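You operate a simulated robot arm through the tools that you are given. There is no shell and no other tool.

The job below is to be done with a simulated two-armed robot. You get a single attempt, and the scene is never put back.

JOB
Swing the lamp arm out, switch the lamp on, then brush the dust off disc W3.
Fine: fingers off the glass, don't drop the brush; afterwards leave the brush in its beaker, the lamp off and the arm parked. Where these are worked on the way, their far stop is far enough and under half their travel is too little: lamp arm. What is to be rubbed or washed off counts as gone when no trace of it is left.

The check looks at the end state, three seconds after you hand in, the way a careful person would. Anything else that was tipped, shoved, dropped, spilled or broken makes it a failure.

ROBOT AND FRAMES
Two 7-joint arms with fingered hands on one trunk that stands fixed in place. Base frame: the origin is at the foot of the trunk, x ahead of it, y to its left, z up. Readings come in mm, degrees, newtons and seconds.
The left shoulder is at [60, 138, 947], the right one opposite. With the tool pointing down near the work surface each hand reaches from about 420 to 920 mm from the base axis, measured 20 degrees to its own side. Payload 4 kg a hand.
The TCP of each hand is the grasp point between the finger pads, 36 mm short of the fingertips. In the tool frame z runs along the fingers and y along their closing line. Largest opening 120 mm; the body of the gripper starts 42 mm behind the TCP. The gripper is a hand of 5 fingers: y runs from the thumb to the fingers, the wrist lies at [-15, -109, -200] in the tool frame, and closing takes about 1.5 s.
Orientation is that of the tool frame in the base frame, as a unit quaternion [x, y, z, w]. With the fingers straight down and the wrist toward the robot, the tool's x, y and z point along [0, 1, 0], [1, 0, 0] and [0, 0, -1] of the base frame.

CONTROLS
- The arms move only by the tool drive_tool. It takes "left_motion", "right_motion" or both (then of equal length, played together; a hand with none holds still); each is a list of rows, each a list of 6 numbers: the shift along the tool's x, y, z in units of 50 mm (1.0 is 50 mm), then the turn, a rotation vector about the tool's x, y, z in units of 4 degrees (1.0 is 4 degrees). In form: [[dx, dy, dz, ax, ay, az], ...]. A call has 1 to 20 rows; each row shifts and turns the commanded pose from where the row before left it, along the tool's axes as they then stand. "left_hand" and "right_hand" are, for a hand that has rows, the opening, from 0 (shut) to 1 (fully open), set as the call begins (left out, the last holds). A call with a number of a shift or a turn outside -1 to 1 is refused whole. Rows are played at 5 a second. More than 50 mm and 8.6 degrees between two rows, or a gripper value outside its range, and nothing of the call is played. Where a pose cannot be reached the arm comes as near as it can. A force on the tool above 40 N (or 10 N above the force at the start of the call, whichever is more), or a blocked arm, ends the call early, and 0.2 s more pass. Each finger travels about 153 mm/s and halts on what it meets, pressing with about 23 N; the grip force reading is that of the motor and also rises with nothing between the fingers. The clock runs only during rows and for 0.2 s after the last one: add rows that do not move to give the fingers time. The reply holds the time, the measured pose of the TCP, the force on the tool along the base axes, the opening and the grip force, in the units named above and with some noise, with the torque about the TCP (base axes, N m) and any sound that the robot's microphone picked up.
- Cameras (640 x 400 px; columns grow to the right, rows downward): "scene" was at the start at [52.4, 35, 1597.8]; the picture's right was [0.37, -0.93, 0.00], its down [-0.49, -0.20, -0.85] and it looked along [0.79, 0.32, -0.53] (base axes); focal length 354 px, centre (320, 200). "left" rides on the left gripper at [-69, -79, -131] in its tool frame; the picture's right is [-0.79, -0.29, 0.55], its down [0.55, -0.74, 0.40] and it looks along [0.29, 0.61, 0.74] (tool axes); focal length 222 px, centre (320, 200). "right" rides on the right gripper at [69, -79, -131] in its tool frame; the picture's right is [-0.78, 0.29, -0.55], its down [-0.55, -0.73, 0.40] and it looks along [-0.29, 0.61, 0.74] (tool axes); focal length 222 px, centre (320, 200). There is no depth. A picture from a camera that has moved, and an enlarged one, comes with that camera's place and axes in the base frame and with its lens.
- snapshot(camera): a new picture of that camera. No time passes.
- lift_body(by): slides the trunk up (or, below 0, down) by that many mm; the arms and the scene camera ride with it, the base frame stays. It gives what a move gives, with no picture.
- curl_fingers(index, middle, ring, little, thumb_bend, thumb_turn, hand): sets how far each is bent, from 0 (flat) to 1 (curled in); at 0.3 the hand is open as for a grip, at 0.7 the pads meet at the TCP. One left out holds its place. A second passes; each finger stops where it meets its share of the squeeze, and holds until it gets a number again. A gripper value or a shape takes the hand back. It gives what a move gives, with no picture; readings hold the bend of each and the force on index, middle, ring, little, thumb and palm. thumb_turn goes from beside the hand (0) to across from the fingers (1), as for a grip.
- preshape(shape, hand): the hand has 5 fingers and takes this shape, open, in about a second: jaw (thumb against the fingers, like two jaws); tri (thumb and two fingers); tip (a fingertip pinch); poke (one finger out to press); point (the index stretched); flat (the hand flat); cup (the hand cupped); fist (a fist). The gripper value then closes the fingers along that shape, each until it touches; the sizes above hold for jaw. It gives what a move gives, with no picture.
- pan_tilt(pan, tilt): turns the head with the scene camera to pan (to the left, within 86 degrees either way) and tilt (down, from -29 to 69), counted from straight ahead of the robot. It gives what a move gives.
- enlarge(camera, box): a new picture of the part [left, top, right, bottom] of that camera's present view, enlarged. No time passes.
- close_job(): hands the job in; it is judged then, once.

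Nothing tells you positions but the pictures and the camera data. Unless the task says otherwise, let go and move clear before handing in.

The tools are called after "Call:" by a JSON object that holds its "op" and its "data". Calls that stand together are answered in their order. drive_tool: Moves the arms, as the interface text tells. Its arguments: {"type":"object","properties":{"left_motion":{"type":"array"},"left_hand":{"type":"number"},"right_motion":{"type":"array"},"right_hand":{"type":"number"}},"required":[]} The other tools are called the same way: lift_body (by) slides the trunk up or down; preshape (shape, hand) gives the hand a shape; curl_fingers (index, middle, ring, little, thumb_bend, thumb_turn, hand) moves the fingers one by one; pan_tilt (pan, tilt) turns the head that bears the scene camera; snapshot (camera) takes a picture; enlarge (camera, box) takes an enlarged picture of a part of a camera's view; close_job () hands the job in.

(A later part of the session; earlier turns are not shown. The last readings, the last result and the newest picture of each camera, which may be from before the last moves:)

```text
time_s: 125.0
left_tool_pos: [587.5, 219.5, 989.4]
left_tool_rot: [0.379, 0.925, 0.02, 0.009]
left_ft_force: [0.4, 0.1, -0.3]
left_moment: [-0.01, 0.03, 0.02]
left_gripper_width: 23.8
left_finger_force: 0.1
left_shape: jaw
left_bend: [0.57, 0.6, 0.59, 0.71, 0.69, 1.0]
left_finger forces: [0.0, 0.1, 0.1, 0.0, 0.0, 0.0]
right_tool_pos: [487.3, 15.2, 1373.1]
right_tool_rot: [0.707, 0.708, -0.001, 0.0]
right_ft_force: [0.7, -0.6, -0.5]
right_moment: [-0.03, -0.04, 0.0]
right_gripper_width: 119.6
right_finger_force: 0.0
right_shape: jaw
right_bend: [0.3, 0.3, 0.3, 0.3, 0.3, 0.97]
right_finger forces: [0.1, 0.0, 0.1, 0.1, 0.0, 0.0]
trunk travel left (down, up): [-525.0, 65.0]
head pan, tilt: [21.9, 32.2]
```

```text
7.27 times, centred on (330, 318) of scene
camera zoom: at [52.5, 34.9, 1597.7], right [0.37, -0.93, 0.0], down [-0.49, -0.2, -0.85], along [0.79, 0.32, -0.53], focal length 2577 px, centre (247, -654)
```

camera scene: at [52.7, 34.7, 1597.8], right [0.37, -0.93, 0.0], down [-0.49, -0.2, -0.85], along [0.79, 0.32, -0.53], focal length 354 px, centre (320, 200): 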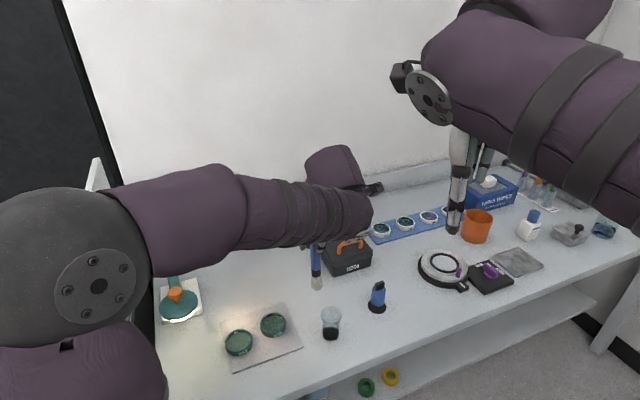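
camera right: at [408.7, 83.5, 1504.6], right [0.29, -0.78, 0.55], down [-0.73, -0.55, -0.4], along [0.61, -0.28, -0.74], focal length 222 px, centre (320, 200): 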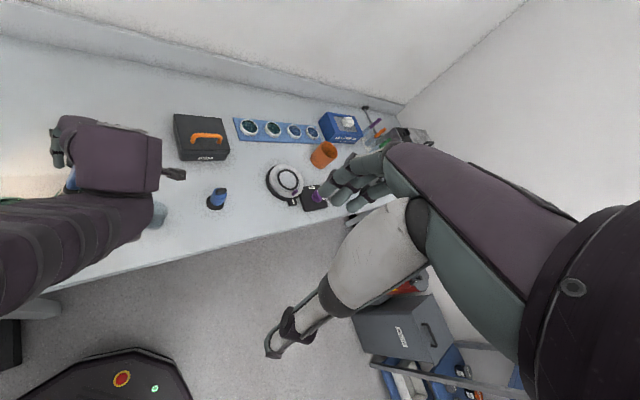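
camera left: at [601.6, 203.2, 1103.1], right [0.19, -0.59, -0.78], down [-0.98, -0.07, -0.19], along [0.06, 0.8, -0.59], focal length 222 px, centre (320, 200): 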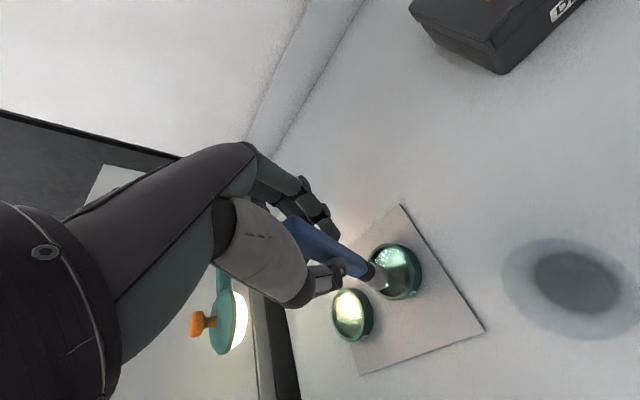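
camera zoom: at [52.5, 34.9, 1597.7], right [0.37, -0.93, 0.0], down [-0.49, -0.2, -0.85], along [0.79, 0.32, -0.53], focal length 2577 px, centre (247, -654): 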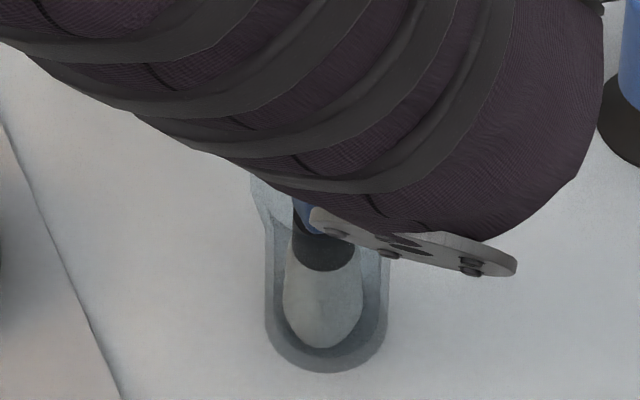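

It's released with the brush standing in the beaker. I'll open fully, watching for lean.

Call:
{"op": "drive_tool", "data": {"left_motion": [[0, 0, 0, 0, 0, 0], [0, 0, 0, 0, 0, 0], [0, 0, 0, 0, 0, 0], [0, 0, 0, 0, 0, 0]], "left_hand": 0.5}}

Call:
{"op": "enlarge", "data": {"camera": "left", "box": [280, 180, 440, 320]}}

Call:
{"op": "drive_tool", "data": {"left_motion": [[0, 0, 0, 0, 0, 0], [0, 0, 0, 0, 0, 0], [0, 0, 0, 0, 0, 0], [0, 0, 0, 0, 0, 0], [0, 0, 0, 0, 0, 0]], "left_hand": 1.0}}

Call:
{"op": "enlarge", "data": {"camera": "left", "box": [280, 180, 440, 320]}}

Call:
{"op": "enlarge", "data": {"camera": "scene", "box": [310, 290, 350, 345]}}

```text
time_s: 126.0
left_tool_pos: [587.5, 219.7, 990.4]
left_tool_rot: [0.379, 0.925, 0.019, 0.01]
left_ft_force: [-0.3, 0.0, -1.1]
left_moment: [-0.01, -0.03, 0.0]
left_gripper_width: 59.8
left_finger_force: 0.0
left_shape: jaw
left_bend: [0.42, 0.46, 0.44, 0.69, 0.56, 1.0]
left_finger forces: [0.0, 0.0, 0.0, 0.0, 0.0, 0.1]
right_tool_pos: [487.6, 14.2, 1373.5]
right_tool_rot: [0.706, 0.708, -0.001, 0.001]
right_ft_force: [0.2, -0.4, -1.0]
right_moment: [-0.02, -0.02, 0.01]
right_gripper_width: 119.5
right_finger_force: 0.1
right_shape: jaw
right_bend: [0.3, 0.3, 0.3, 0.3, 0.3, 0.97]
right_finger forces: [0.0, 0.1, 0.0, 0.0, 0.0, 0.0]
trunk travel left (down, up): [-525.0, 65.0]
head pan, tilt: [21.9, 32.2]
```

```text
2.86 times, centred on (360, 250) of left
camera zoom: at [578.5, 110.1, 1117.2], right [0.37, -0.74, -0.56], down [-0.89, -0.13, -0.43], along [0.25, 0.66, -0.71], focal length 635 px, centre (206, 57)
```

zoom: 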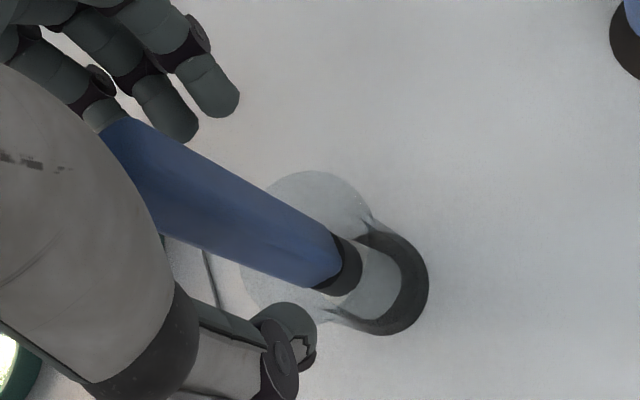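

```text
time_s: 127.2
left_tool_pos: [587.6, 220.2, 991.2]
left_tool_rot: [0.38, 0.925, 0.02, 0.009]
left_ft_force: [-0.6, -0.1, 0.8]
left_moment: [0.02, 0.02, -0.04]
left_gripper_width: 119.5
left_finger_force: 0.0
left_shape: jaw
left_bend: [0.3, 0.3, 0.3, 0.3, 0.3, 0.97]
left_finger forces: [0.0, 0.0, 0.1, 0.0, 0.0, 0.0]
right_tool_pos: [487.8, 14.8, 1372.9]
right_tool_rot: [0.706, 0.708, 0.0, 0.0]
right_ft_force: [-0.8, 0.6, -0.6]
right_moment: [0.01, -0.02, -0.02]
right_gripper_width: 119.7
right_finger_force: 0.0
right_shape: jaw
right_bend: [0.3, 0.3, 0.3, 0.3, 0.3, 0.97]
right_finger forces: [0.1, 0.0, 0.0, 0.0, 0.0, 0.0]
trunk travel left (down, up): [-525.0, 65.0]
head pan, tilt: [21.9, 32.2]
```

```text
2.86 times, centred on (360, 250) of left
camera zoom: at [578.5, 110.1, 1117.2], right [0.37, -0.74, -0.56], down [-0.89, -0.13, -0.43], along [0.25, 0.66, -0.71], focal length 635 px, centre (206, 57)
```

zoom: 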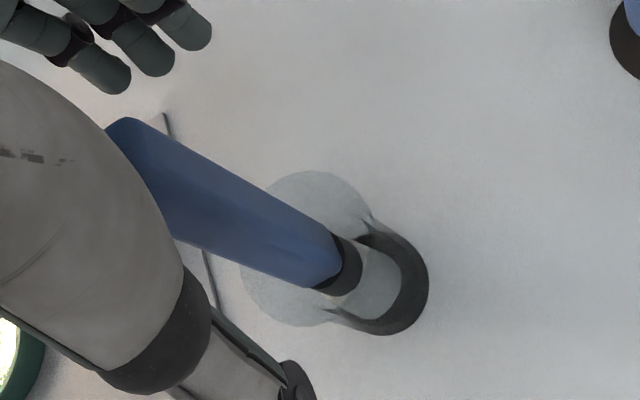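

```text
7.27 times, centred on (330, 318) of scene
camera zoom: at [52.5, 34.9, 1597.8], right [0.37, -0.93, 0.0], down [-0.49, -0.2, -0.85], along [0.79, 0.32, -0.53], focal length 2577 px, centre (247, -654)
```

zoom: 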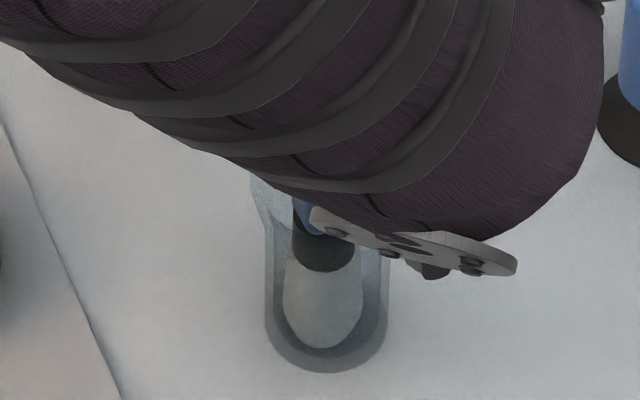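

The brush stands on its own in the beaker. I'll raise the hand straight up clear of it, level the tool, and check everything.

Call:
{"op": "drive_tool", "data": {"left_motion": [[0, 0.013, -0.3, 0, 0, 0], [0, 0.0215, -0.5, 0, 0, 0], [0, 0.0215, -0.5, 0, 0, 0], [0, 0.0215, -0.5, 0, 0, 0], [0, 0.0215, -0.5, 0, 0, 0], [0, 0, -0.5, 0.62, 0, 0], [0, 0, -0.4, 0, 0, 0], [0, 0, 0, 0, 0, 0]]}}

Call:
{"op": "snapshot", "data": {"camera": "scene"}}

Call:
{"op": "enlarge", "data": {"camera": "scene", "box": [295, 260, 365, 345]}}

Call:
{"op": "enlarge", "data": {"camera": "scene", "box": [140, 245, 220, 325]}}

```text
time_s: 129.0
left_tool_pos: [588.4, 219.9, 1151.7]
left_tool_rot: [0.379, 0.925, 0.001, 0.0]
left_ft_force: [0.2, -0.8, -0.2]
left_moment: [-0.03, -0.01, 0.01]
left_gripper_width: 119.5
left_finger_force: 0.1
left_shape: jaw
left_bend: [0.3, 0.3, 0.3, 0.3, 0.3, 0.97]
left_finger forces: [0.0, 0.0, 0.0, 0.0, 0.0, 0.1]
right_tool_pos: [488.5, 14.7, 1373.1]
right_tool_rot: [0.707, 0.707, 0.0, 0.0]
right_ft_force: [0.2, -0.4, 0.5]
right_moment: [-0.02, 0.02, 0.0]
right_gripper_width: 119.7
right_finger_force: 0.2
right_shape: jaw
right_bend: [0.3, 0.3, 0.3, 0.3, 0.3, 0.97]
right_finger forces: [0.0, 0.1, 0.1, 0.1, 0.0, 0.0]
trunk travel left (down, up): [-525.0, 65.0]
head pan, tilt: [21.9, 32.2]
```

```text
taken
camera scene: at [52.6, 34.9, 1597.8], right [0.37, -0.93, 0.0], down [-0.49, -0.2, -0.85], along [0.79, 0.32, -0.53], focal length 354 px, centre (320, 200)
```

scene: 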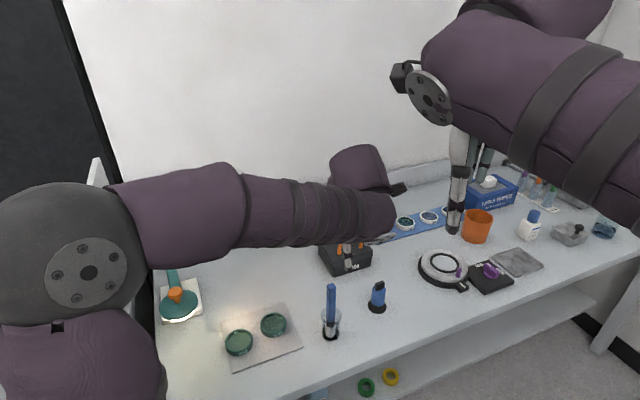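

```text
4.71 times, centred on (330, 302) of scene
camera zoom: at [52.6, 34.9, 1597.8], right [0.37, -0.93, 0.0], down [-0.49, -0.2, -0.85], along [0.79, 0.32, -0.53], focal length 1668 px, centre (273, -282)
```

zoom: 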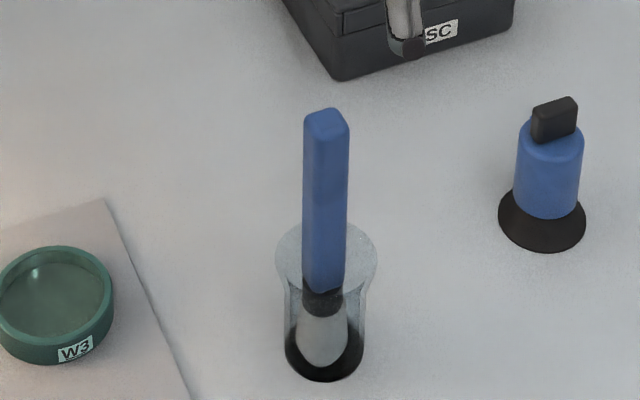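

```text
5.00 times, centred on (180, 285) of scene
camera zoom: at [52.6, 34.9, 1597.8], right [0.37, -0.93, 0.0], down [-0.49, -0.2, -0.85], along [0.79, 0.32, -0.53], focal length 1772 px, centre (1020, -225)
```

zoom: 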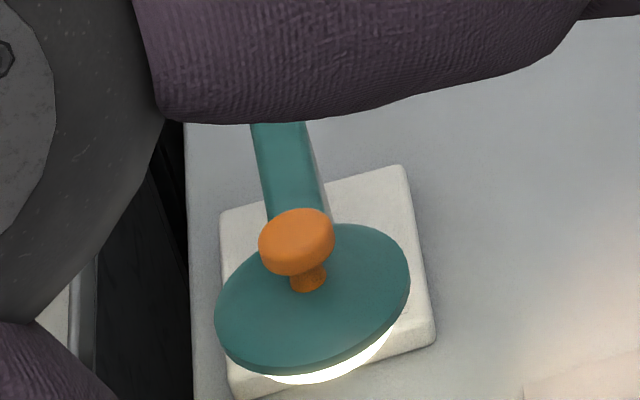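

The brush is back upright in its beaker and everything else is in place. Next I'll move over the lamp knob to park the arm.

Call:
{"op": "drive_tool", "data": {"left_motion": [[0.802, 0.261, 0, 0, 0, 0], [0.802, 0.261, 0, 0, 0, 0], [0.802, 0.261, 0, 0, 0, 0], [0.802, 0.261, 0, 0, 0, 0], [0.802, 0.261, 0, 0, 0, 0], [0.802, 0.261, 0, 0, 0, 0], [0.802, 0.261, 0, 0, 0, 0], [0.802, 0.261, 0, 0, 0, 0], [0, 0, 0, 0, 0, 1], [0, 0, 0, 0, 0, 1], [0, 0, 0, 0, 0, 1], [0, 0, 0, 0, 0, 1], [0, 0, 0, 0, 0, 1], [0, 0, 0, 0, 0, 1], [0, 0, 0, 0, 0, 1], [0, 0, 0, 0, 0, 1], [0, 0, 0, 0, 0, 1], [0, 0, 0, 0, 0, 1], [0, 0, 0, 0, 0, 1], [0, 0, 0, 0, 0, 1]]}}

Call:
{"op": "snapshot", "data": {"camera": "left"}}

Call:
{"op": "snapshot", "data": {"camera": "scene"}}

```text
time_s: 133.2
left_tool_pos: [431.8, 518.9, 1149.9]
left_tool_rot: [0.723, 0.691, 0.001, 0.002]
left_ft_force: [-0.2, 0.0, 0.4]
left_moment: [0.01, 0.02, -0.03]
left_gripper_width: 119.7
left_finger_force: 0.0
left_shape: jaw
left_bend: [0.3, 0.3, 0.3, 0.3, 0.3, 0.97]
left_finger forces: [0.0, 0.0, 0.0, 0.0, 0.0, 0.0]
right_tool_pos: [488.0, 14.4, 1373.5]
right_tool_rot: [0.707, 0.707, 0.0, 0.001]
right_ft_force: [-0.2, 0.0, -0.4]
right_moment: [-0.01, 0.05, -0.01]
right_gripper_width: 119.8
right_finger_force: 0.0
right_shape: jaw
right_bend: [0.3, 0.3, 0.3, 0.3, 0.3, 0.97]
right_finger forces: [0.0, 0.0, 0.0, 0.0, 0.0, 0.0]
trunk travel left (down, up): [-525.0, 65.0]
head pan, tilt: [21.9, 32.2]
```

```text
taken
camera left: at [350.6, 453.1, 1279.9], right [-0.33, -0.77, -0.55], down [-0.71, 0.58, -0.4], along [0.63, 0.26, -0.74], focal length 222 px, centre (320, 200)
```

left: 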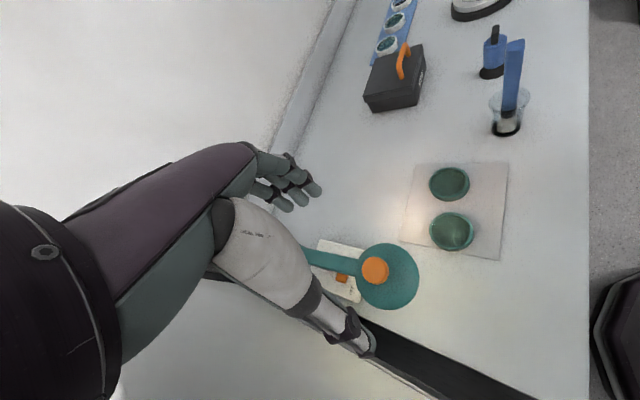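

```text
taken
camera scene: at [52.6, 35.1, 1597.8], right [0.37, -0.93, 0.0], down [-0.49, -0.2, -0.85], along [0.79, 0.32, -0.53], focal length 354 px, centre (320, 200)
```

scene: 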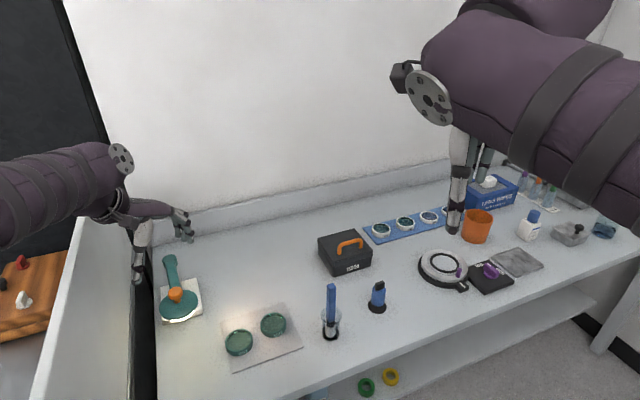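

The knob sits right below the TCP. I'll lower around it and cage it again.

Call:
{"op": "drive_tool", "data": {"left_motion": [[0, 0, 0.5, 0, 0, 0], [0, 0, 0.5, 0, 0, 0], [0, 0, 0.5, 0, 0, 0], [0, 0, 0.54, 0, 0, 0], [0, 0, 0, 0, 0, 0]]}}

Call:
{"op": "drive_tool", "data": {"left_motion": [[0, 0, 0, 0, 0, 0], [0, 0, 0, 0, 0, 0], [0, 0, 0, 0, 0, 0], [0, 0, 0, 0, 0, 0], [0, 0, 0, 0, 0, 0]], "left_hand": 0.42}}

Call:
{"op": "snapshot", "data": {"camera": "left"}}

Call:
{"op": "enlarge", "data": {"camera": "scene", "box": [100, 200, 260, 340]}}

```text
time_s: 134.4
left_tool_pos: [431.5, 519.3, 1049.3]
left_tool_rot: [0.722, 0.691, 0.0, 0.001]
left_ft_force: [0.2, 0.1, 0.2]
left_moment: [0.0, 0.02, -0.03]
left_gripper_width: 119.6
left_finger_force: 0.0
left_shape: jaw
left_bend: [0.3, 0.3, 0.3, 0.3, 0.3, 0.97]
left_finger forces: [0.0, 0.0, 0.1, 0.0, 0.1, 0.0]
right_tool_pos: [487.2, 14.9, 1374.1]
right_tool_rot: [0.706, 0.708, 0.001, 0.001]
right_ft_force: [0.0, -0.4, -0.3]
right_moment: [-0.01, 0.02, -0.02]
right_gripper_width: 119.9
right_finger_force: 0.0
right_shape: jaw
right_bend: [0.3, 0.3, 0.3, 0.3, 0.3, 0.97]
right_finger forces: [0.0, 0.0, 0.1, 0.0, 0.1, 0.0]
trunk travel left (down, up): [-525.0, 65.0]
head pan, tilt: [21.9, 32.2]
```

```text
time_s: 135.6
left_tool_pos: [431.9, 518.9, 1047.6]
left_tool_rot: [0.723, 0.69, 0.0, 0.001]
left_ft_force: [-0.6, -0.1, -0.7]
left_moment: [-0.01, -0.03, 0.0]
left_gripper_width: 50.5
left_finger_force: 0.0
left_shape: jaw
left_bend: [0.45, 0.49, 0.47, 0.7, 0.64, 1.0]
left_finger forces: [0.1, 0.1, 0.0, 0.0, 0.0, 0.1]
right_tool_pos: [488.4, 14.7, 1373.8]
right_tool_rot: [0.706, 0.708, 0.0, 0.0]
right_ft_force: [0.0, 0.7, 0.6]
right_moment: [-0.02, -0.02, -0.02]
right_gripper_width: 119.6
right_finger_force: 0.0
right_shape: jaw
right_bend: [0.3, 0.3, 0.3, 0.3, 0.3, 0.97]
right_finger forces: [0.0, 0.0, 0.1, 0.1, 0.0, 0.0]
trunk travel left (down, up): [-525.0, 65.0]
head pan, tilt: [21.9, 32.2]
```

```text
taken
camera left: at [350.2, 452.8, 1177.9], right [-0.32, -0.77, -0.55], down [-0.71, 0.58, -0.4], along [0.63, 0.26, -0.74], focal length 222 px, centre (320, 200)
```

left: 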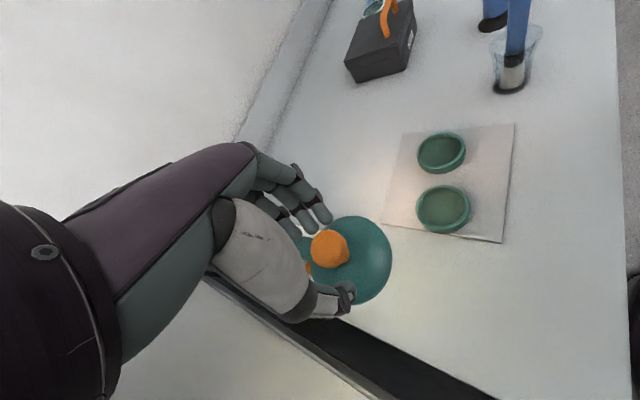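

```text
2.86 times, centred on (180, 270) of scene
camera zoom: at [52.4, 35.0, 1597.8], right [0.37, -0.93, 0.0], down [-0.49, -0.2, -0.85], along [0.79, 0.32, -0.53], focal length 1012 px, centre (720, 0)
```

zoom: 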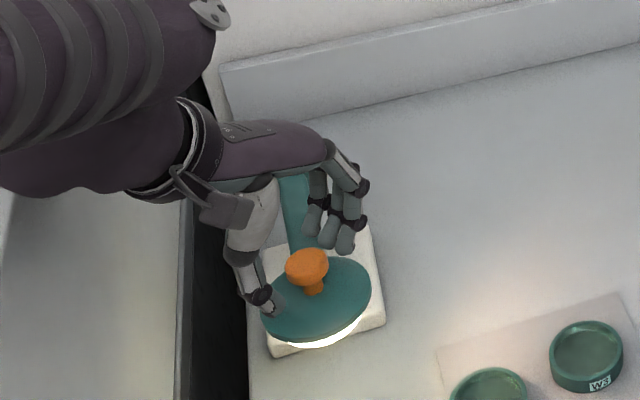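

The knob is caged again. I'll turn the hand a little to line the thumb up with the swing, then push the arm back along its arc in stages.

Call:
{"op": "drive_tool", "data": {"left_motion": [[0, 0, 0, 0, 0, 1], [0, 0, 0, 0, 0, 1], [0, 0, 0, 0, 0, 1], [0, 0, 0, 0, 0, 1], [0, 0, 0, 0, 0, 1], [0, 0, 0, 0, 0, 0.5], [-0.0601, 0.207, 0, 0, 0, -0.78], [-0.0569, 0.208, 0, 0, 0, -0.78], [-0.0536, 0.2088, 0, 0, 0, -0.78], [-0.0503, 0.2096, 0, 0, 0, -0.78], [-0.047, 0.2104, 0, 0, 0, -0.78], [0, 0, 0, 0, 0, 0]]}}

Call:
{"op": "snapshot", "data": {"camera": "left"}}

Call:
{"op": "enlarge", "data": {"camera": "scene", "box": [100, 200, 260, 340]}}

```text
time_s: 138.2
left_tool_pos: [476.8, 489.4, 1049.4]
left_tool_rot: [0.761, 0.649, 0.002, 0.002]
left_ft_force: [0.5, 0.4, 0.5]
left_moment: [0.01, -0.01, 0.0]
left_gripper_width: 50.4
left_finger_force: 0.0
left_shape: jaw
left_bend: [0.45, 0.49, 0.47, 0.7, 0.63, 1.0]
left_finger forces: [0.1, 0.0, 0.0, 0.0, 0.1, 0.0]
right_tool_pos: [488.1, 14.5, 1373.7]
right_tool_rot: [0.706, 0.708, 0.0, 0.0]
right_ft_force: [-0.2, -0.4, -0.3]
right_moment: [0.02, 0.02, -0.01]
right_gripper_width: 119.9
right_finger_force: 0.0
right_shape: jaw
right_bend: [0.3, 0.3, 0.3, 0.3, 0.3, 0.97]
right_finger forces: [0.1, 0.0, 0.0, 0.0, 0.1, 0.0]
trunk travel left (down, up): [-525.0, 65.0]
head pan, tilt: [21.9, 32.2]
```

```text
taken
camera left: at [389.4, 433.5, 1178.6], right [-0.41, -0.73, -0.55], down [-0.64, 0.66, -0.4], along [0.65, 0.19, -0.74], focal length 222 px, centre (320, 200)
```

left: 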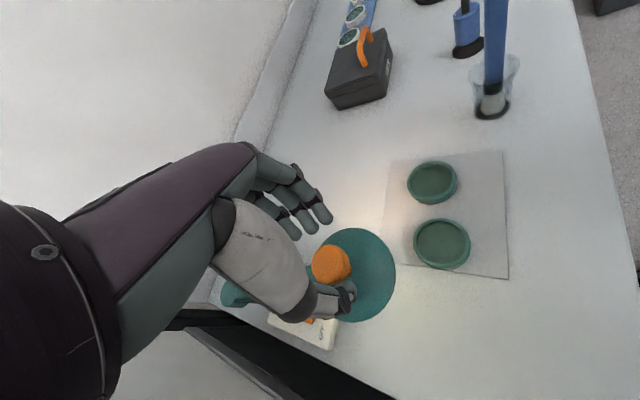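

```text
2.86 times, centred on (180, 270) of scene
camera zoom: at [52.3, 35.1, 1597.8], right [0.37, -0.93, 0.0], down [-0.49, -0.2, -0.85], along [0.79, 0.32, -0.53], focal length 1012 px, centre (720, 0)
```

zoom: 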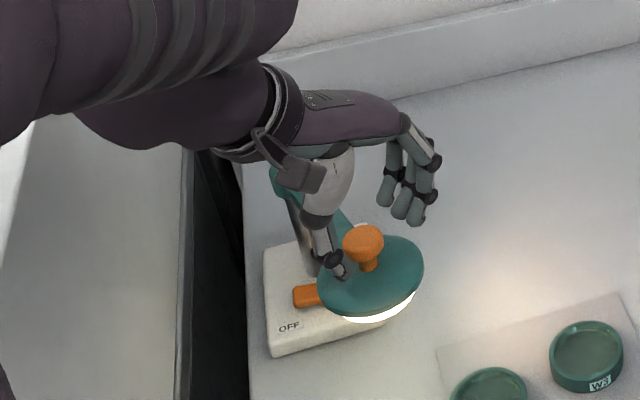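

It's swinging back nicely. I'll continue along the arc.

Call:
{"op": "drive_tool", "data": {"left_motion": [[-0.0437, 0.2111, 0, 0, 0, -0.78], [-0.0404, 0.2118, 0, 0, 0, -0.78], [-0.0371, 0.2124, 0, 0, 0, -0.78], [-0.0337, 0.2129, 0, 0, 0, -0.78], [-0.0304, 0.2134, 0, 0, 0, -0.78], [-0.027, 0.2139, 0, 0, 0, -0.78], [-0.0237, 0.2143, 0, 0, 0, -0.78], [-0.0203, 0.2146, 0, 0, 0, -0.78], [0, 0, 0, 0, 0, 0]]}}

Call:
{"op": "snapshot", "data": {"camera": "left"}}

Call:
{"op": "enlarge", "data": {"camera": "scene", "box": [100, 200, 260, 340]}}

```text
time_s: 140.2
left_tool_pos: [563.0, 480.0, 1047.5]
left_tool_rot: [0.602, 0.799, 0.001, 0.001]
left_ft_force: [0.1, -0.1, -1.0]
left_moment: [0.0, -0.01, 0.0]
left_gripper_width: 50.7
left_finger_force: 0.0
left_shape: jaw
left_bend: [0.45, 0.49, 0.47, 0.7, 0.63, 1.0]
left_finger forces: [0.1, 0.0, 0.0, 0.1, 0.2, 0.0]
right_tool_pos: [487.2, 14.9, 1372.8]
right_tool_rot: [0.706, 0.708, 0.0, -0.001]
right_ft_force: [0.8, 0.6, -0.2]
right_moment: [-0.01, 0.01, 0.0]
right_gripper_width: 119.7
right_finger_force: 0.1
right_shape: jaw
right_bend: [0.3, 0.3, 0.3, 0.3, 0.3, 0.97]
right_finger forces: [0.1, 0.0, 0.0, 0.0, 0.0, 0.0]
trunk travel left (down, up): [-525.0, 65.0]
head pan, tilt: [21.9, 32.2]
```

```text
taken
camera left: at [505.7, 391.5, 1178.3], right [-0.06, -0.84, -0.55], down [-0.86, 0.32, -0.4], along [0.51, 0.44, -0.74], focal length 222 px, centre (320, 200)
```

left: 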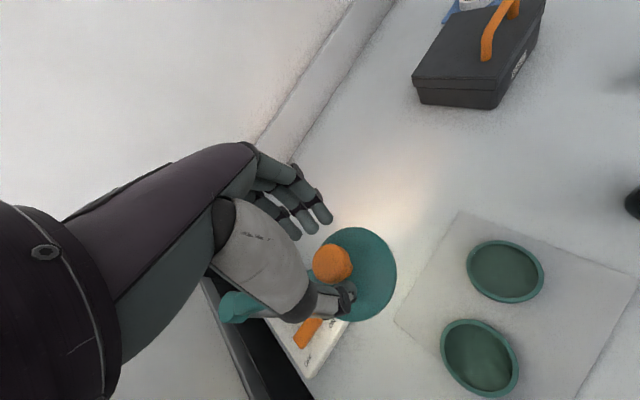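

```text
2.86 times, centred on (180, 270) of scene
camera zoom: at [52.2, 35.1, 1597.8], right [0.37, -0.93, 0.0], down [-0.49, -0.2, -0.85], along [0.79, 0.32, -0.53], focal length 1012 px, centre (720, 0)
```

zoom: 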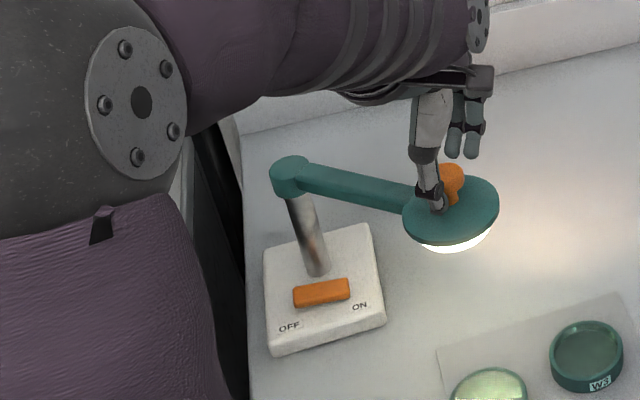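

Call:
{"op": "drive_tool", "data": {"left_motion": [[-0.0169, 0.2149, 0, 0, 0, -0.78], [-0.0135, 0.2152, 0, 0, 0, -0.78], [-0.0102, 0.2154, 0, 0, 0, -0.78], [-0.0068, 0.2155, 0, 0, 0, -0.78], [-0.0034, 0.2156, 0, 0, 0, -0.78], [0, 0.2156, 0, 0, 0, -0.78], [0.0034, 0.2156, 0, 0, 0, -0.78], [0.0068, 0.2155, 0, 0, 0, -0.78], [0, 0, 0, 0, 0, 0]]}}

Call:
{"op": "snapshot", "data": {"camera": "left"}}

Call:
{"op": "enlarge", "data": {"camera": "scene", "box": [100, 200, 260, 340]}}

```text
time_s: 142.2
left_tool_pos: [637.5, 518.1, 1048.5]
left_tool_rot: [0.415, 0.91, 0.0, 0.001]
left_ft_force: [0.1, -0.3, -0.4]
left_moment: [0.0, 0.02, 0.02]
left_gripper_width: 50.8
left_finger_force: 0.0
left_shape: jaw
left_bend: [0.45, 0.49, 0.47, 0.7, 0.64, 1.0]
left_finger forces: [0.1, 0.1, 0.0, 0.0, 0.1, 0.0]
right_tool_pos: [487.9, 14.6, 1373.8]
right_tool_rot: [0.707, 0.708, 0.001, 0.0]
right_ft_force: [0.4, -0.1, -0.8]
right_moment: [0.01, 0.01, 0.02]
right_gripper_width: 119.9
right_finger_force: 0.0
right_shape: jaw
right_bend: [0.3, 0.3, 0.3, 0.3, 0.3, 0.97]
right_finger forces: [0.0, 0.0, 0.0, 0.0, 0.0, 0.1]
trunk travel left (down, up): [-525.0, 65.0]
head pan, tilt: [21.9, 32.2]
```

```text
taken
camera left: at [625.0, 412.6, 1178.8], right [0.3, -0.78, -0.55], down [-0.91, -0.07, -0.4], along [0.28, 0.62, -0.74], focal length 222 px, centre (320, 200)
```

left: 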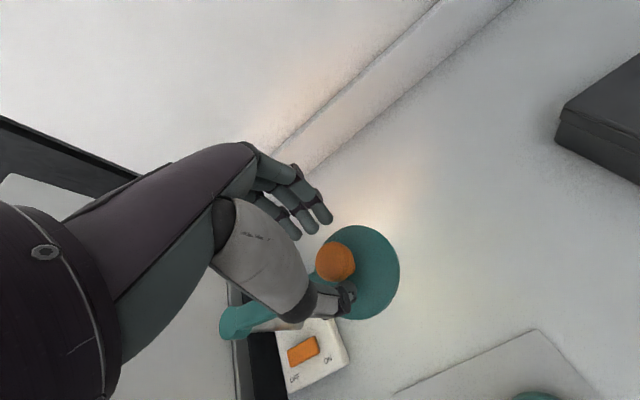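

```text
2.86 times, centred on (180, 270) of scene
camera zoom: at [52.3, 35.0, 1597.8], right [0.37, -0.93, 0.0], down [-0.49, -0.2, -0.85], along [0.79, 0.32, -0.53], focal length 1012 px, centre (720, 0)
```

zoom: 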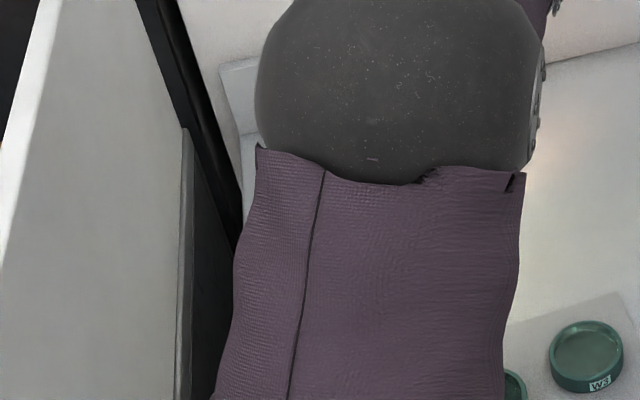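

Call:
{"op": "drive_tool", "data": {"left_motion": [[0.0075, 0.2156, 0, 0, 0, -0.9], [0.0075, 0.14, 0, 0, 0, -0.3], [0, 0, 0, 0, 0, 0]]}}

Call:
{"op": "drive_tool", "data": {"left_motion": [[0, 0.06, 0, 0, 0, 0], [0, 0.06, 0, 0, 0, 0], [0, 0, 0, 0, 0, 0]]}}

Call:
{"op": "snapshot", "data": {"camera": "left"}}

```text
time_s: 143.0
left_tool_pos: [651.3, 528.8, 1048.7]
left_tool_rot: [0.376, 0.926, 0.0, 0.001]
left_ft_force: [0.7, 0.0, 0.4]
left_moment: [0.0, -0.01, 0.01]
left_gripper_width: 50.6
left_finger_force: 0.1
left_shape: jaw
left_bend: [0.45, 0.49, 0.47, 0.7, 0.64, 1.0]
left_finger forces: [0.0, 0.1, 0.0, 0.0, 0.0, 0.0]
right_tool_pos: [488.4, 14.3, 1374.3]
right_tool_rot: [0.707, 0.707, 0.0, 0.0]
right_ft_force: [0.7, 0.4, -0.4]
right_moment: [0.03, 0.01, 0.06]
right_gripper_width: 119.6
right_finger_force: 0.0
right_shape: jaw
right_bend: [0.3, 0.3, 0.3, 0.3, 0.3, 0.97]
right_finger forces: [0.1, 0.1, 0.0, 0.0, 0.1, 0.0]
trunk travel left (down, up): [-525.0, 65.0]
head pan, tilt: [21.9, 32.2]
```

```text
time_s: 143.8
left_tool_pos: [656.0, 533.8, 1049.5]
left_tool_rot: [0.376, 0.926, 0.0, 0.001]
left_ft_force: [-0.6, 0.3, 0.5]
left_moment: [-0.03, 0.01, 0.0]
left_gripper_width: 50.3
left_finger_force: 0.0
left_shape: jaw
left_bend: [0.45, 0.49, 0.47, 0.7, 0.64, 1.0]
left_finger forces: [0.0, 0.0, 0.0, 0.1, 0.1, 0.0]
right_tool_pos: [487.8, 13.6, 1373.6]
right_tool_rot: [0.707, 0.708, 0.0, 0.0]
right_ft_force: [-0.2, 0.1, -0.4]
right_moment: [-0.02, -0.03, -0.02]
right_gripper_width: 119.6
right_finger_force: 0.0
right_shape: jaw
right_bend: [0.3, 0.3, 0.3, 0.3, 0.3, 0.97]
right_finger forces: [0.0, 0.0, 0.0, 0.0, 0.1, 0.0]
trunk travel left (down, up): [-525.0, 65.0]
head pan, tilt: [21.9, 32.2]
```

```text
taken
camera left: at [650.7, 428.3, 1178.4], right [0.36, -0.76, -0.55], down [-0.91, -0.14, -0.4], along [0.22, 0.64, -0.74], focal length 222 px, centre (320, 200)
```

left: 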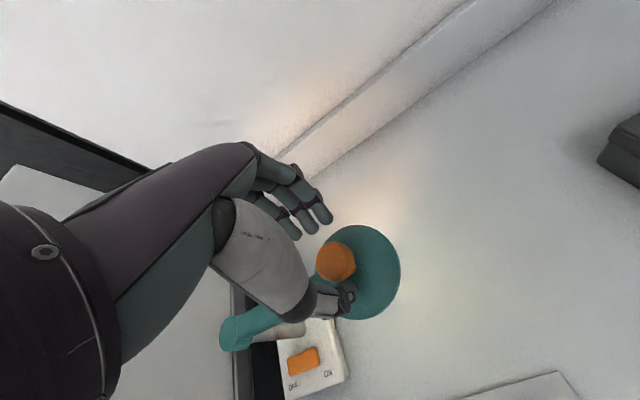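

The arm is nearly back where it started. I'll nudge on in small steps until it meets its stop.

Call:
{"op": "drive_tool", "data": {"left_motion": [[0.004, 0.06, 0, 0, 0, 0], [0, 0, 0, 0, 0, 0]]}}

Call:
{"op": "drive_tool", "data": {"left_motion": [[0.004, 0.06, 0, 0, 0, 0], [0, 0, 0, 0, 0, 0]]}}

Call:
{"op": "snapshot", "data": {"camera": "left"}}

```text
time_s: 144.4
left_tool_pos: [658.6, 535.1, 1049.5]
left_tool_rot: [0.377, 0.926, -0.001, 0.0]
left_ft_force: [-0.9, -1.5, -0.8]
left_moment: [0.0, 0.0, 0.01]
left_gripper_width: 50.7
left_finger_force: 0.1
left_shape: jaw
left_bend: [0.45, 0.49, 0.47, 0.7, 0.63, 1.0]
left_finger forces: [0.0, 0.0, 0.1, 0.0, 1.0, 0.1]
right_tool_pos: [488.2, 15.1, 1372.9]
right_tool_rot: [0.707, 0.708, -0.001, 0.0]
right_ft_force: [-1.0, 0.2, 0.2]
right_moment: [0.0, 0.02, 0.02]
right_gripper_width: 119.6
right_finger_force: 0.1
right_shape: jaw
right_bend: [0.3, 0.3, 0.3, 0.3, 0.3, 0.97]
right_finger forces: [0.1, 0.0, 0.0, 0.0, 0.0, 0.0]
trunk travel left (down, up): [-525.0, 65.0]
head pan, tilt: [21.9, 32.2]
```

```text
time_s: 145.0
left_tool_pos: [659.6, 536.5, 1046.9]
left_tool_rot: [0.377, 0.926, -0.001, 0.001]
left_ft_force: [-2.3, -2.4, 0.2]
left_moment: [0.01, 0.06, 0.03]
left_gripper_width: 51.1
left_finger_force: 0.1
left_shape: jaw
left_bend: [0.45, 0.49, 0.47, 0.7, 0.62, 1.0]
left_finger forces: [0.1, 0.0, 0.0, 0.0, 3.5, 0.1]
right_tool_pos: [488.5, 14.3, 1373.1]
right_tool_rot: [0.707, 0.707, 0.0, 0.001]
right_ft_force: [-0.1, -0.8, -0.1]
right_moment: [0.01, -0.02, 0.0]
right_gripper_width: 119.6
right_finger_force: 0.1
right_shape: jaw
right_bend: [0.3, 0.3, 0.3, 0.3, 0.3, 0.97]
right_finger forces: [0.0, 0.0, 0.0, 0.1, 0.1, 0.0]
trunk travel left (down, up): [-525.0, 65.0]
head pan, tilt: [21.9, 32.2]
```

```text
taken
camera left: at [654.3, 432.2, 1178.5], right [0.36, -0.76, -0.55], down [-0.91, -0.14, -0.4], along [0.22, 0.64, -0.74], focal length 222 px, centre (320, 200)
```

left: 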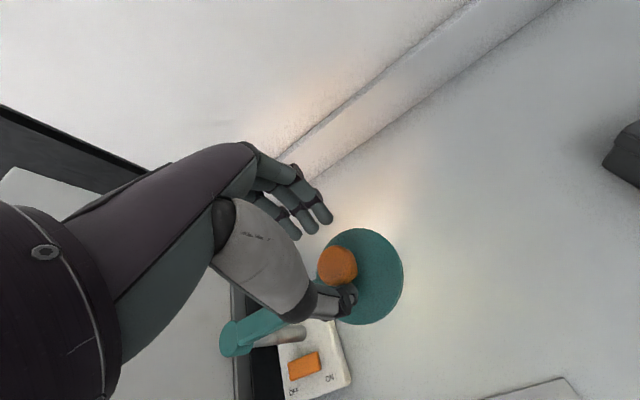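

The thumb feels a firm stop (3.5 N), so the arm is parked. I'll centre the hand around the knob without touching it, lift off, then set the poking finger for the switch.

Call:
{"op": "drive_tool", "data": {"left_motion": [[0, -0.1, 0, 0, 0, 0], [0, -0.08, 0, 0, 0, 0], [0, 0, -0.5, 0, 0, 0], [0, 0, -0.7, 0, 0, 0], [0, 0, -0.7, 0, 0, 0], [0, 0, -0.6, 0, 0, 0], [0, 0, 0, 0, 0, 0]]}}

Call:
{"op": "snapshot", "data": {"camera": "left"}}

Call:
{"op": "snapshot", "data": {"camera": "scene"}}

```text
time_s: 146.6
left_tool_pos: [653.6, 532.4, 1173.4]
left_tool_rot: [0.378, 0.926, -0.001, 0.0]
left_ft_force: [0.2, -0.3, -0.3]
left_moment: [0.04, 0.0, 0.01]
left_gripper_width: 50.4
left_finger_force: 0.1
left_shape: jaw
left_bend: [0.45, 0.49, 0.47, 0.7, 0.64, 1.0]
left_finger forces: [0.1, 0.0, 0.0, 0.1, 0.0, 0.0]
right_tool_pos: [488.4, 15.0, 1373.5]
right_tool_rot: [0.706, 0.708, 0.001, 0.0]
right_ft_force: [0.8, 0.2, -0.7]
right_moment: [-0.01, 0.0, -0.01]
right_gripper_width: 119.6
right_finger_force: 0.1
right_shape: jaw
right_bend: [0.3, 0.3, 0.3, 0.3, 0.3, 0.97]
right_finger forces: [0.0, 0.1, 0.0, 0.0, 0.0, 0.1]
trunk travel left (down, up): [-525.0, 65.0]
head pan, tilt: [21.9, 32.2]
```

```text
taken
camera left: at [648.7, 426.6, 1303.7], right [0.36, -0.76, -0.55], down [-0.91, -0.14, -0.4], along [0.22, 0.64, -0.74], focal length 222 px, centre (320, 200)
```

left: 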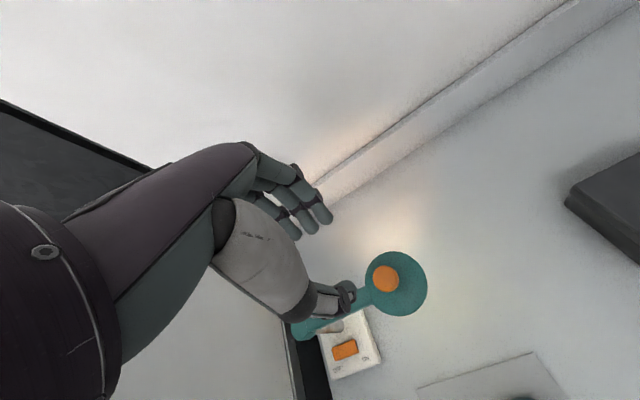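

```text
taken
camera scene: at [52.7, 35.0, 1597.7], right [0.37, -0.93, 0.0], down [-0.49, -0.2, -0.85], along [0.79, 0.32, -0.53], focal length 354 px, centre (320, 200)
```

scene: 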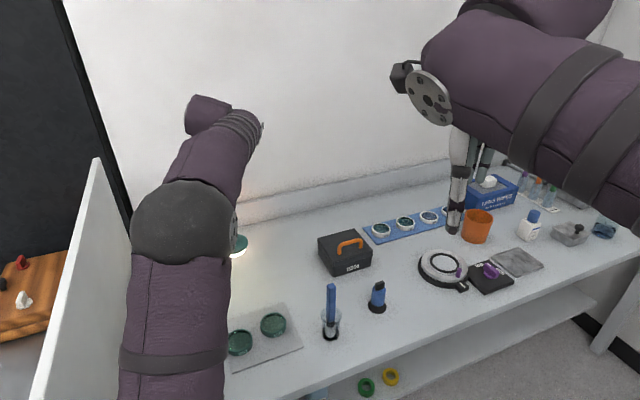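

The arm is parked. Next I'll move to open space, form the poking finger again and tilt the hand the same way as before.

Call:
{"op": "drive_tool", "data": {"left_motion": [[0.26, -0.689, 0, 0, 0, 0], [0.26, -0.689, 0, 0, 0, 0], [0.26, -0.689, 0, 0, 0, 0], [0.26, -0.689, 0, 0, 0, 0], [0, 0, 0, 0, 0, 0]]}}

Call:
{"op": "preshape", "data": {"shape": "poke", "hand": "left"}}

Call:
{"op": "curl_fingers", "data": {"hand": "left", "middle": 1.0, "ring": 1.0, "little": 1.0, "index": 0.42}}

Call:
{"op": "drive_tool", "data": {"left_motion": [[0, 0, 0, 0, 1, 0], [0, 0, 0, 0, 1, 0], [0, 0, 0, 0, 1, 0], [0, 0, 0, 0, 1, 0], [0, 0, 0, 0, 1, 0], [0, 0, 0, 0, 1, 0], [0, 0, 0, 0, 1, 0], [0, 0, 0, 0, 1, 0], [0, 0, 0, 0, 1, 0], [0, 0, 0, 0, 1, 0], [0, 0, 0, 0, 1, 0], [0, 0, 0, 0, 1, 0], [0, 0, 0, 0, 0, 0]]}}

Call:
{"op": "snapshot", "data": {"camera": "left"}}

Call:
{"op": "snapshot", "data": {"camera": "scene"}}

```text
time_s: 147.8
left_tool_pos: [521.1, 470.3, 1172.0]
left_tool_rot: [0.375, 0.927, 0.0, 0.002]
left_ft_force: [-0.2, -0.5, 0.6]
left_moment: [-0.02, -0.03, 0.02]
left_gripper_width: 50.2
left_finger_force: 0.0
left_shape: jaw
left_bend: [0.45, 0.49, 0.48, 0.7, 0.64, 1.0]
left_finger forces: [0.0, 0.0, 0.0, 0.0, 0.1, 0.0]
right_tool_pos: [488.1, 15.4, 1372.9]
right_tool_rot: [0.706, 0.708, 0.0, 0.0]
right_ft_force: [0.1, 0.3, 0.3]
right_moment: [-0.02, 0.03, 0.02]
right_gripper_width: 119.5
right_finger_force: 0.0
right_shape: jaw
right_bend: [0.3, 0.3, 0.3, 0.3, 0.3, 0.97]
right_finger forces: [0.0, 0.0, 0.0, 0.1, 0.1, 0.0]
trunk travel left (down, up): [-525.0, 65.0]
head pan, tilt: [21.9, 32.2]
```

```text
time_s: 148.7
left_tool_pos: [520.8, 469.4, 1173.1]
left_tool_rot: [0.377, 0.926, 0.0, 0.0]
left_ft_force: [0.4, 0.8, -1.3]
left_moment: [0.0, 0.02, 0.03]
left_gripper_width: 0.0
left_finger_force: 0.0
left_shape: poke
left_bend: [0.7, 0.7, 0.99, 0.99, 1.0, 1.0]
left_finger forces: [0.0, 0.0, 0.0, 0.0, 0.0, 0.1]
right_tool_pos: [487.7, 14.0, 1373.1]
right_tool_rot: [0.706, 0.708, 0.0, -0.001]
right_ft_force: [-0.9, 0.4, 0.1]
right_moment: [0.02, 0.02, 0.01]
right_gripper_width: 119.5
right_finger_force: 0.1
right_shape: jaw
right_bend: [0.3, 0.3, 0.3, 0.3, 0.3, 0.97]
right_finger forces: [0.1, 0.0, 0.0, 0.1, 0.0, 0.1]
trunk travel left (down, up): [-525.0, 65.0]
head pan, tilt: [21.9, 32.2]
```

```text
time_s: 149.7
left_tool_pos: [520.1, 470.2, 1172.1]
left_tool_rot: [0.377, 0.926, -0.001, 0.001]
left_ft_force: [0.7, 0.5, 0.4]
left_moment: [0.01, 0.0, 0.03]
left_gripper_width: 56.0
left_finger_force: 0.1
left_shape: fingers
left_bend: [0.42, 1.0, 1.0, 1.0, 1.0, 1.0]
left_finger forces: [0.0, 0.0, 0.0, 0.1, 0.0, 0.0]
right_tool_pos: [488.1, 14.9, 1373.1]
right_tool_rot: [0.707, 0.707, 0.001, 0.0]
right_ft_force: [0.0, 0.0, 0.1]
right_moment: [-0.01, 0.0, 0.01]
right_gripper_width: 119.8
right_finger_force: 0.1
right_shape: jaw
right_bend: [0.3, 0.3, 0.3, 0.3, 0.3, 0.97]
right_finger forces: [0.0, 0.0, 0.0, 0.0, 0.0, 0.0]
trunk travel left (down, up): [-525.0, 65.0]
head pan, tilt: [21.9, 32.2]
```

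```text
time_s: 152.5
left_tool_pos: [519.0, 469.9, 1172.8]
left_tool_rot: [0.344, 0.847, 0.154, -0.376]
left_ft_force: [-0.1, -0.4, -0.2]
left_moment: [0.0, 0.0, 0.03]
left_gripper_width: 56.2
left_finger_force: 0.0
left_shape: fingers
left_bend: [0.42, 1.0, 1.0, 1.0, 1.0, 1.0]
left_finger forces: [0.0, 0.0, 0.0, 0.0, 0.0, 0.0]
right_tool_pos: [487.7, 13.9, 1373.6]
right_tool_rot: [0.707, 0.708, 0.0, 0.0]
right_ft_force: [0.3, -0.2, -0.2]
right_moment: [0.01, 0.01, 0.0]
right_gripper_width: 119.6
right_finger_force: 0.1
right_shape: jaw
right_bend: [0.3, 0.3, 0.3, 0.3, 0.3, 0.97]
right_finger forces: [0.0, 0.0, 0.1, 0.0, 0.0, 0.1]
trunk travel left (down, up): [-525.0, 65.0]
head pan, tilt: [21.9, 32.2]
```

```text
taken
camera left: at [568.0, 312.4, 1208.6], right [-0.12, -0.29, -0.95], down [-0.99, -0.06, 0.14], along [-0.1, 0.95, -0.28], focal length 222 px, centre (320, 200)
```

left: 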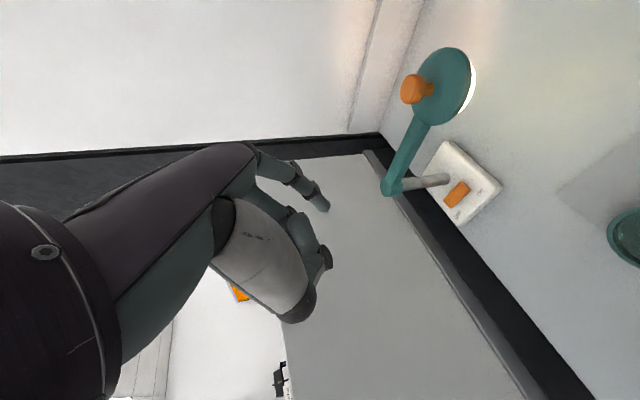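

```text
taken
camera scene: at [52.3, 35.0, 1597.8], right [0.37, -0.93, 0.0], down [-0.49, -0.2, -0.85], along [0.79, 0.32, -0.53], focal length 354 px, centre (320, 200)
```

scene: 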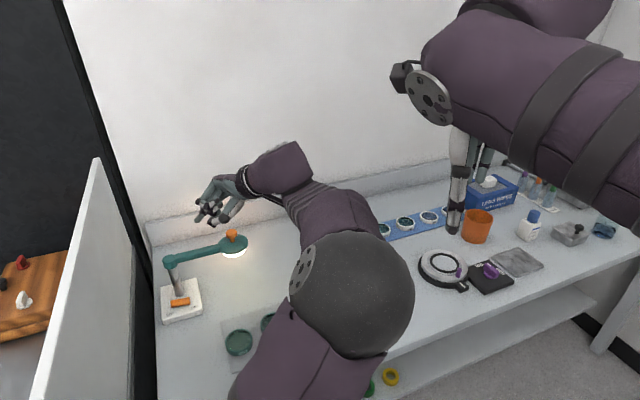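

The scene camera now has a clear view of the lamp, and the parked position matches the start. I'll pinpoint the OFF end of the rocker.

Call:
{"op": "enlarge", "data": {"camera": "scene", "box": [150, 260, 230, 330]}}

Call:
{"op": "enlarge", "data": {"camera": "left", "box": [380, 120, 520, 240]}}

Call:
{"op": "enlarge", "data": {"camera": "scene", "box": [140, 160, 300, 290]}}

```text
5.71 times, centred on (190, 295) of scene
camera zoom: at [52.3, 35.0, 1597.8], right [0.37, -0.93, 0.0], down [-0.49, -0.2, -0.85], along [0.79, 0.32, -0.53], focal length 2025 px, centre (1063, -343)
```

zoom: 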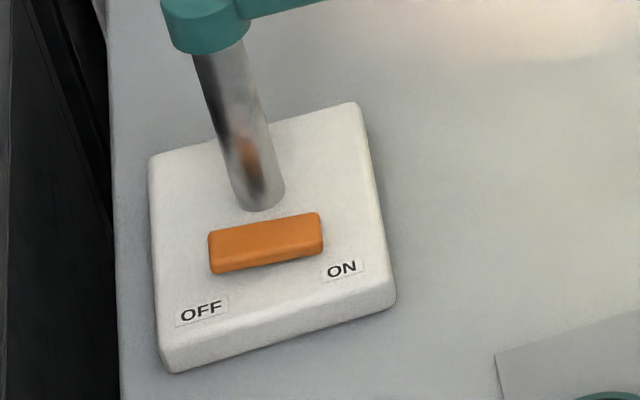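

```text
3.33 times, centred on (450, 180) of left
camera zoom: at [568.0, 312.4, 1208.6], right [-0.12, -0.29, -0.95], down [-0.99, -0.06, 0.14], along [-0.1, 0.95, -0.28], focal length 740 px, centre (-113, 267)
```

zoom: 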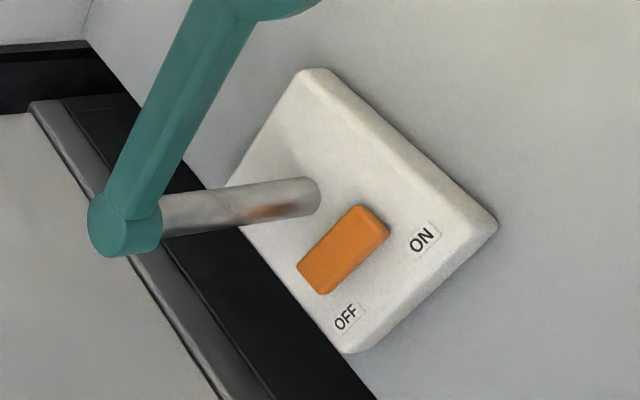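

```text
3.08 times, centred on (220, 225) of scene
camera zoom: at [52.3, 35.0, 1597.8], right [0.37, -0.93, 0.0], down [-0.49, -0.2, -0.85], along [0.79, 0.32, -0.53], focal length 1090 px, centre (628, 123)
```

zoom: 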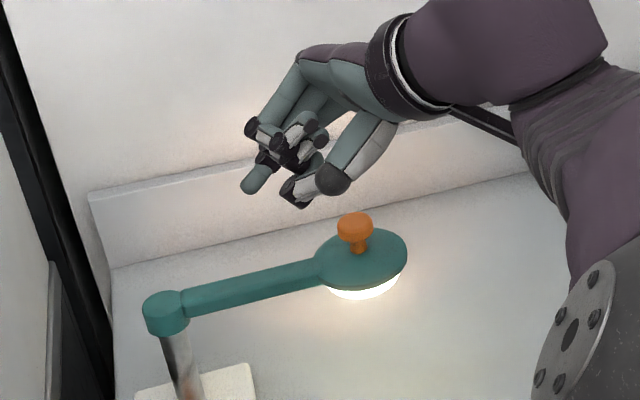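

The OFF end is near (499, 620, 882). I'll come down in front of the lamp, then slide in low beneath the arm's level.

Call:
{"op": "drive_tool", "data": {"left_motion": [[0.614, -0.245, 0.679, 0, 0, 0], [0.614, -0.245, 0.679, 0, 0, 0], [-0.669, -0.002, 0.604, 0, 0, 0], [-0.669, -0.002, 0.604, 0, 0, 0], [-0.669, -0.002, 0.604, 0, 0, 0], [-0.669, -0.002, 0.604, 0, 0, 0], [0, 0, 0, 0, 0, 0]]}}

Call:
{"op": "snapshot", "data": {"camera": "left"}}

Call:
{"op": "snapshot", "data": {"camera": "scene"}}

```text
time_s: 154.1
left_tool_pos: [436.2, 515.3, 992.2]
left_tool_rot: [0.344, 0.847, 0.152, -0.376]
left_ft_force: [1.0, -0.2, 0.4]
left_moment: [0.0, -0.02, 0.03]
left_gripper_width: 56.1
left_finger_force: 0.0
left_shape: fingers
left_bend: [0.42, 1.0, 1.0, 1.0, 1.0, 1.0]
left_finger forces: [0.1, 0.0, 0.1, 0.0, 0.0, 0.0]
right_tool_pos: [487.4, 14.2, 1374.3]
right_tool_rot: [0.706, 0.708, 0.0, 0.0]
right_ft_force: [-0.4, -0.3, -0.7]
right_moment: [-0.01, -0.03, 0.01]
right_gripper_width: 119.7
right_finger_force: 0.0
right_shape: jaw
right_bend: [0.3, 0.3, 0.3, 0.3, 0.3, 0.97]
right_finger forces: [0.1, 0.0, 0.0, 0.1, 0.1, 0.0]
trunk travel left (down, up): [-525.0, 65.0]
head pan, tilt: [21.9, 32.2]
```

```text
taken
camera left: at [485.2, 357.8, 1027.8], right [-0.12, -0.29, -0.95], down [-0.99, -0.06, 0.14], along [-0.1, 0.95, -0.28], focal length 222 px, centre (320, 200)
```

left: 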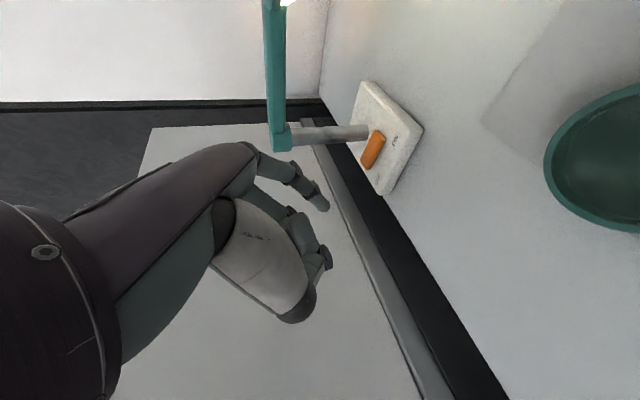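

```text
taken
camera scene: at [52.1, 34.9, 1597.8], right [0.37, -0.93, 0.0], down [-0.49, -0.2, -0.85], along [0.79, 0.32, -0.53], focal length 354 px, centre (320, 200)
```

scene: 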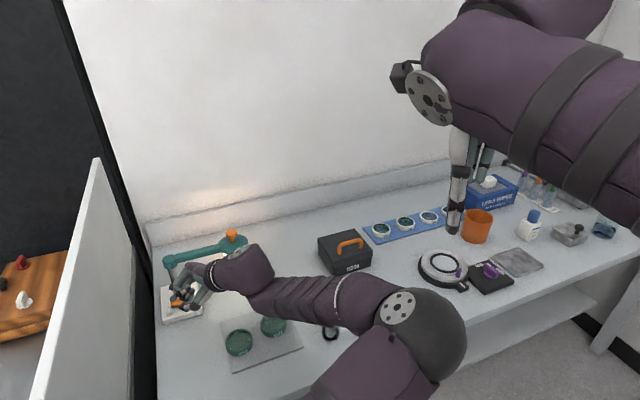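

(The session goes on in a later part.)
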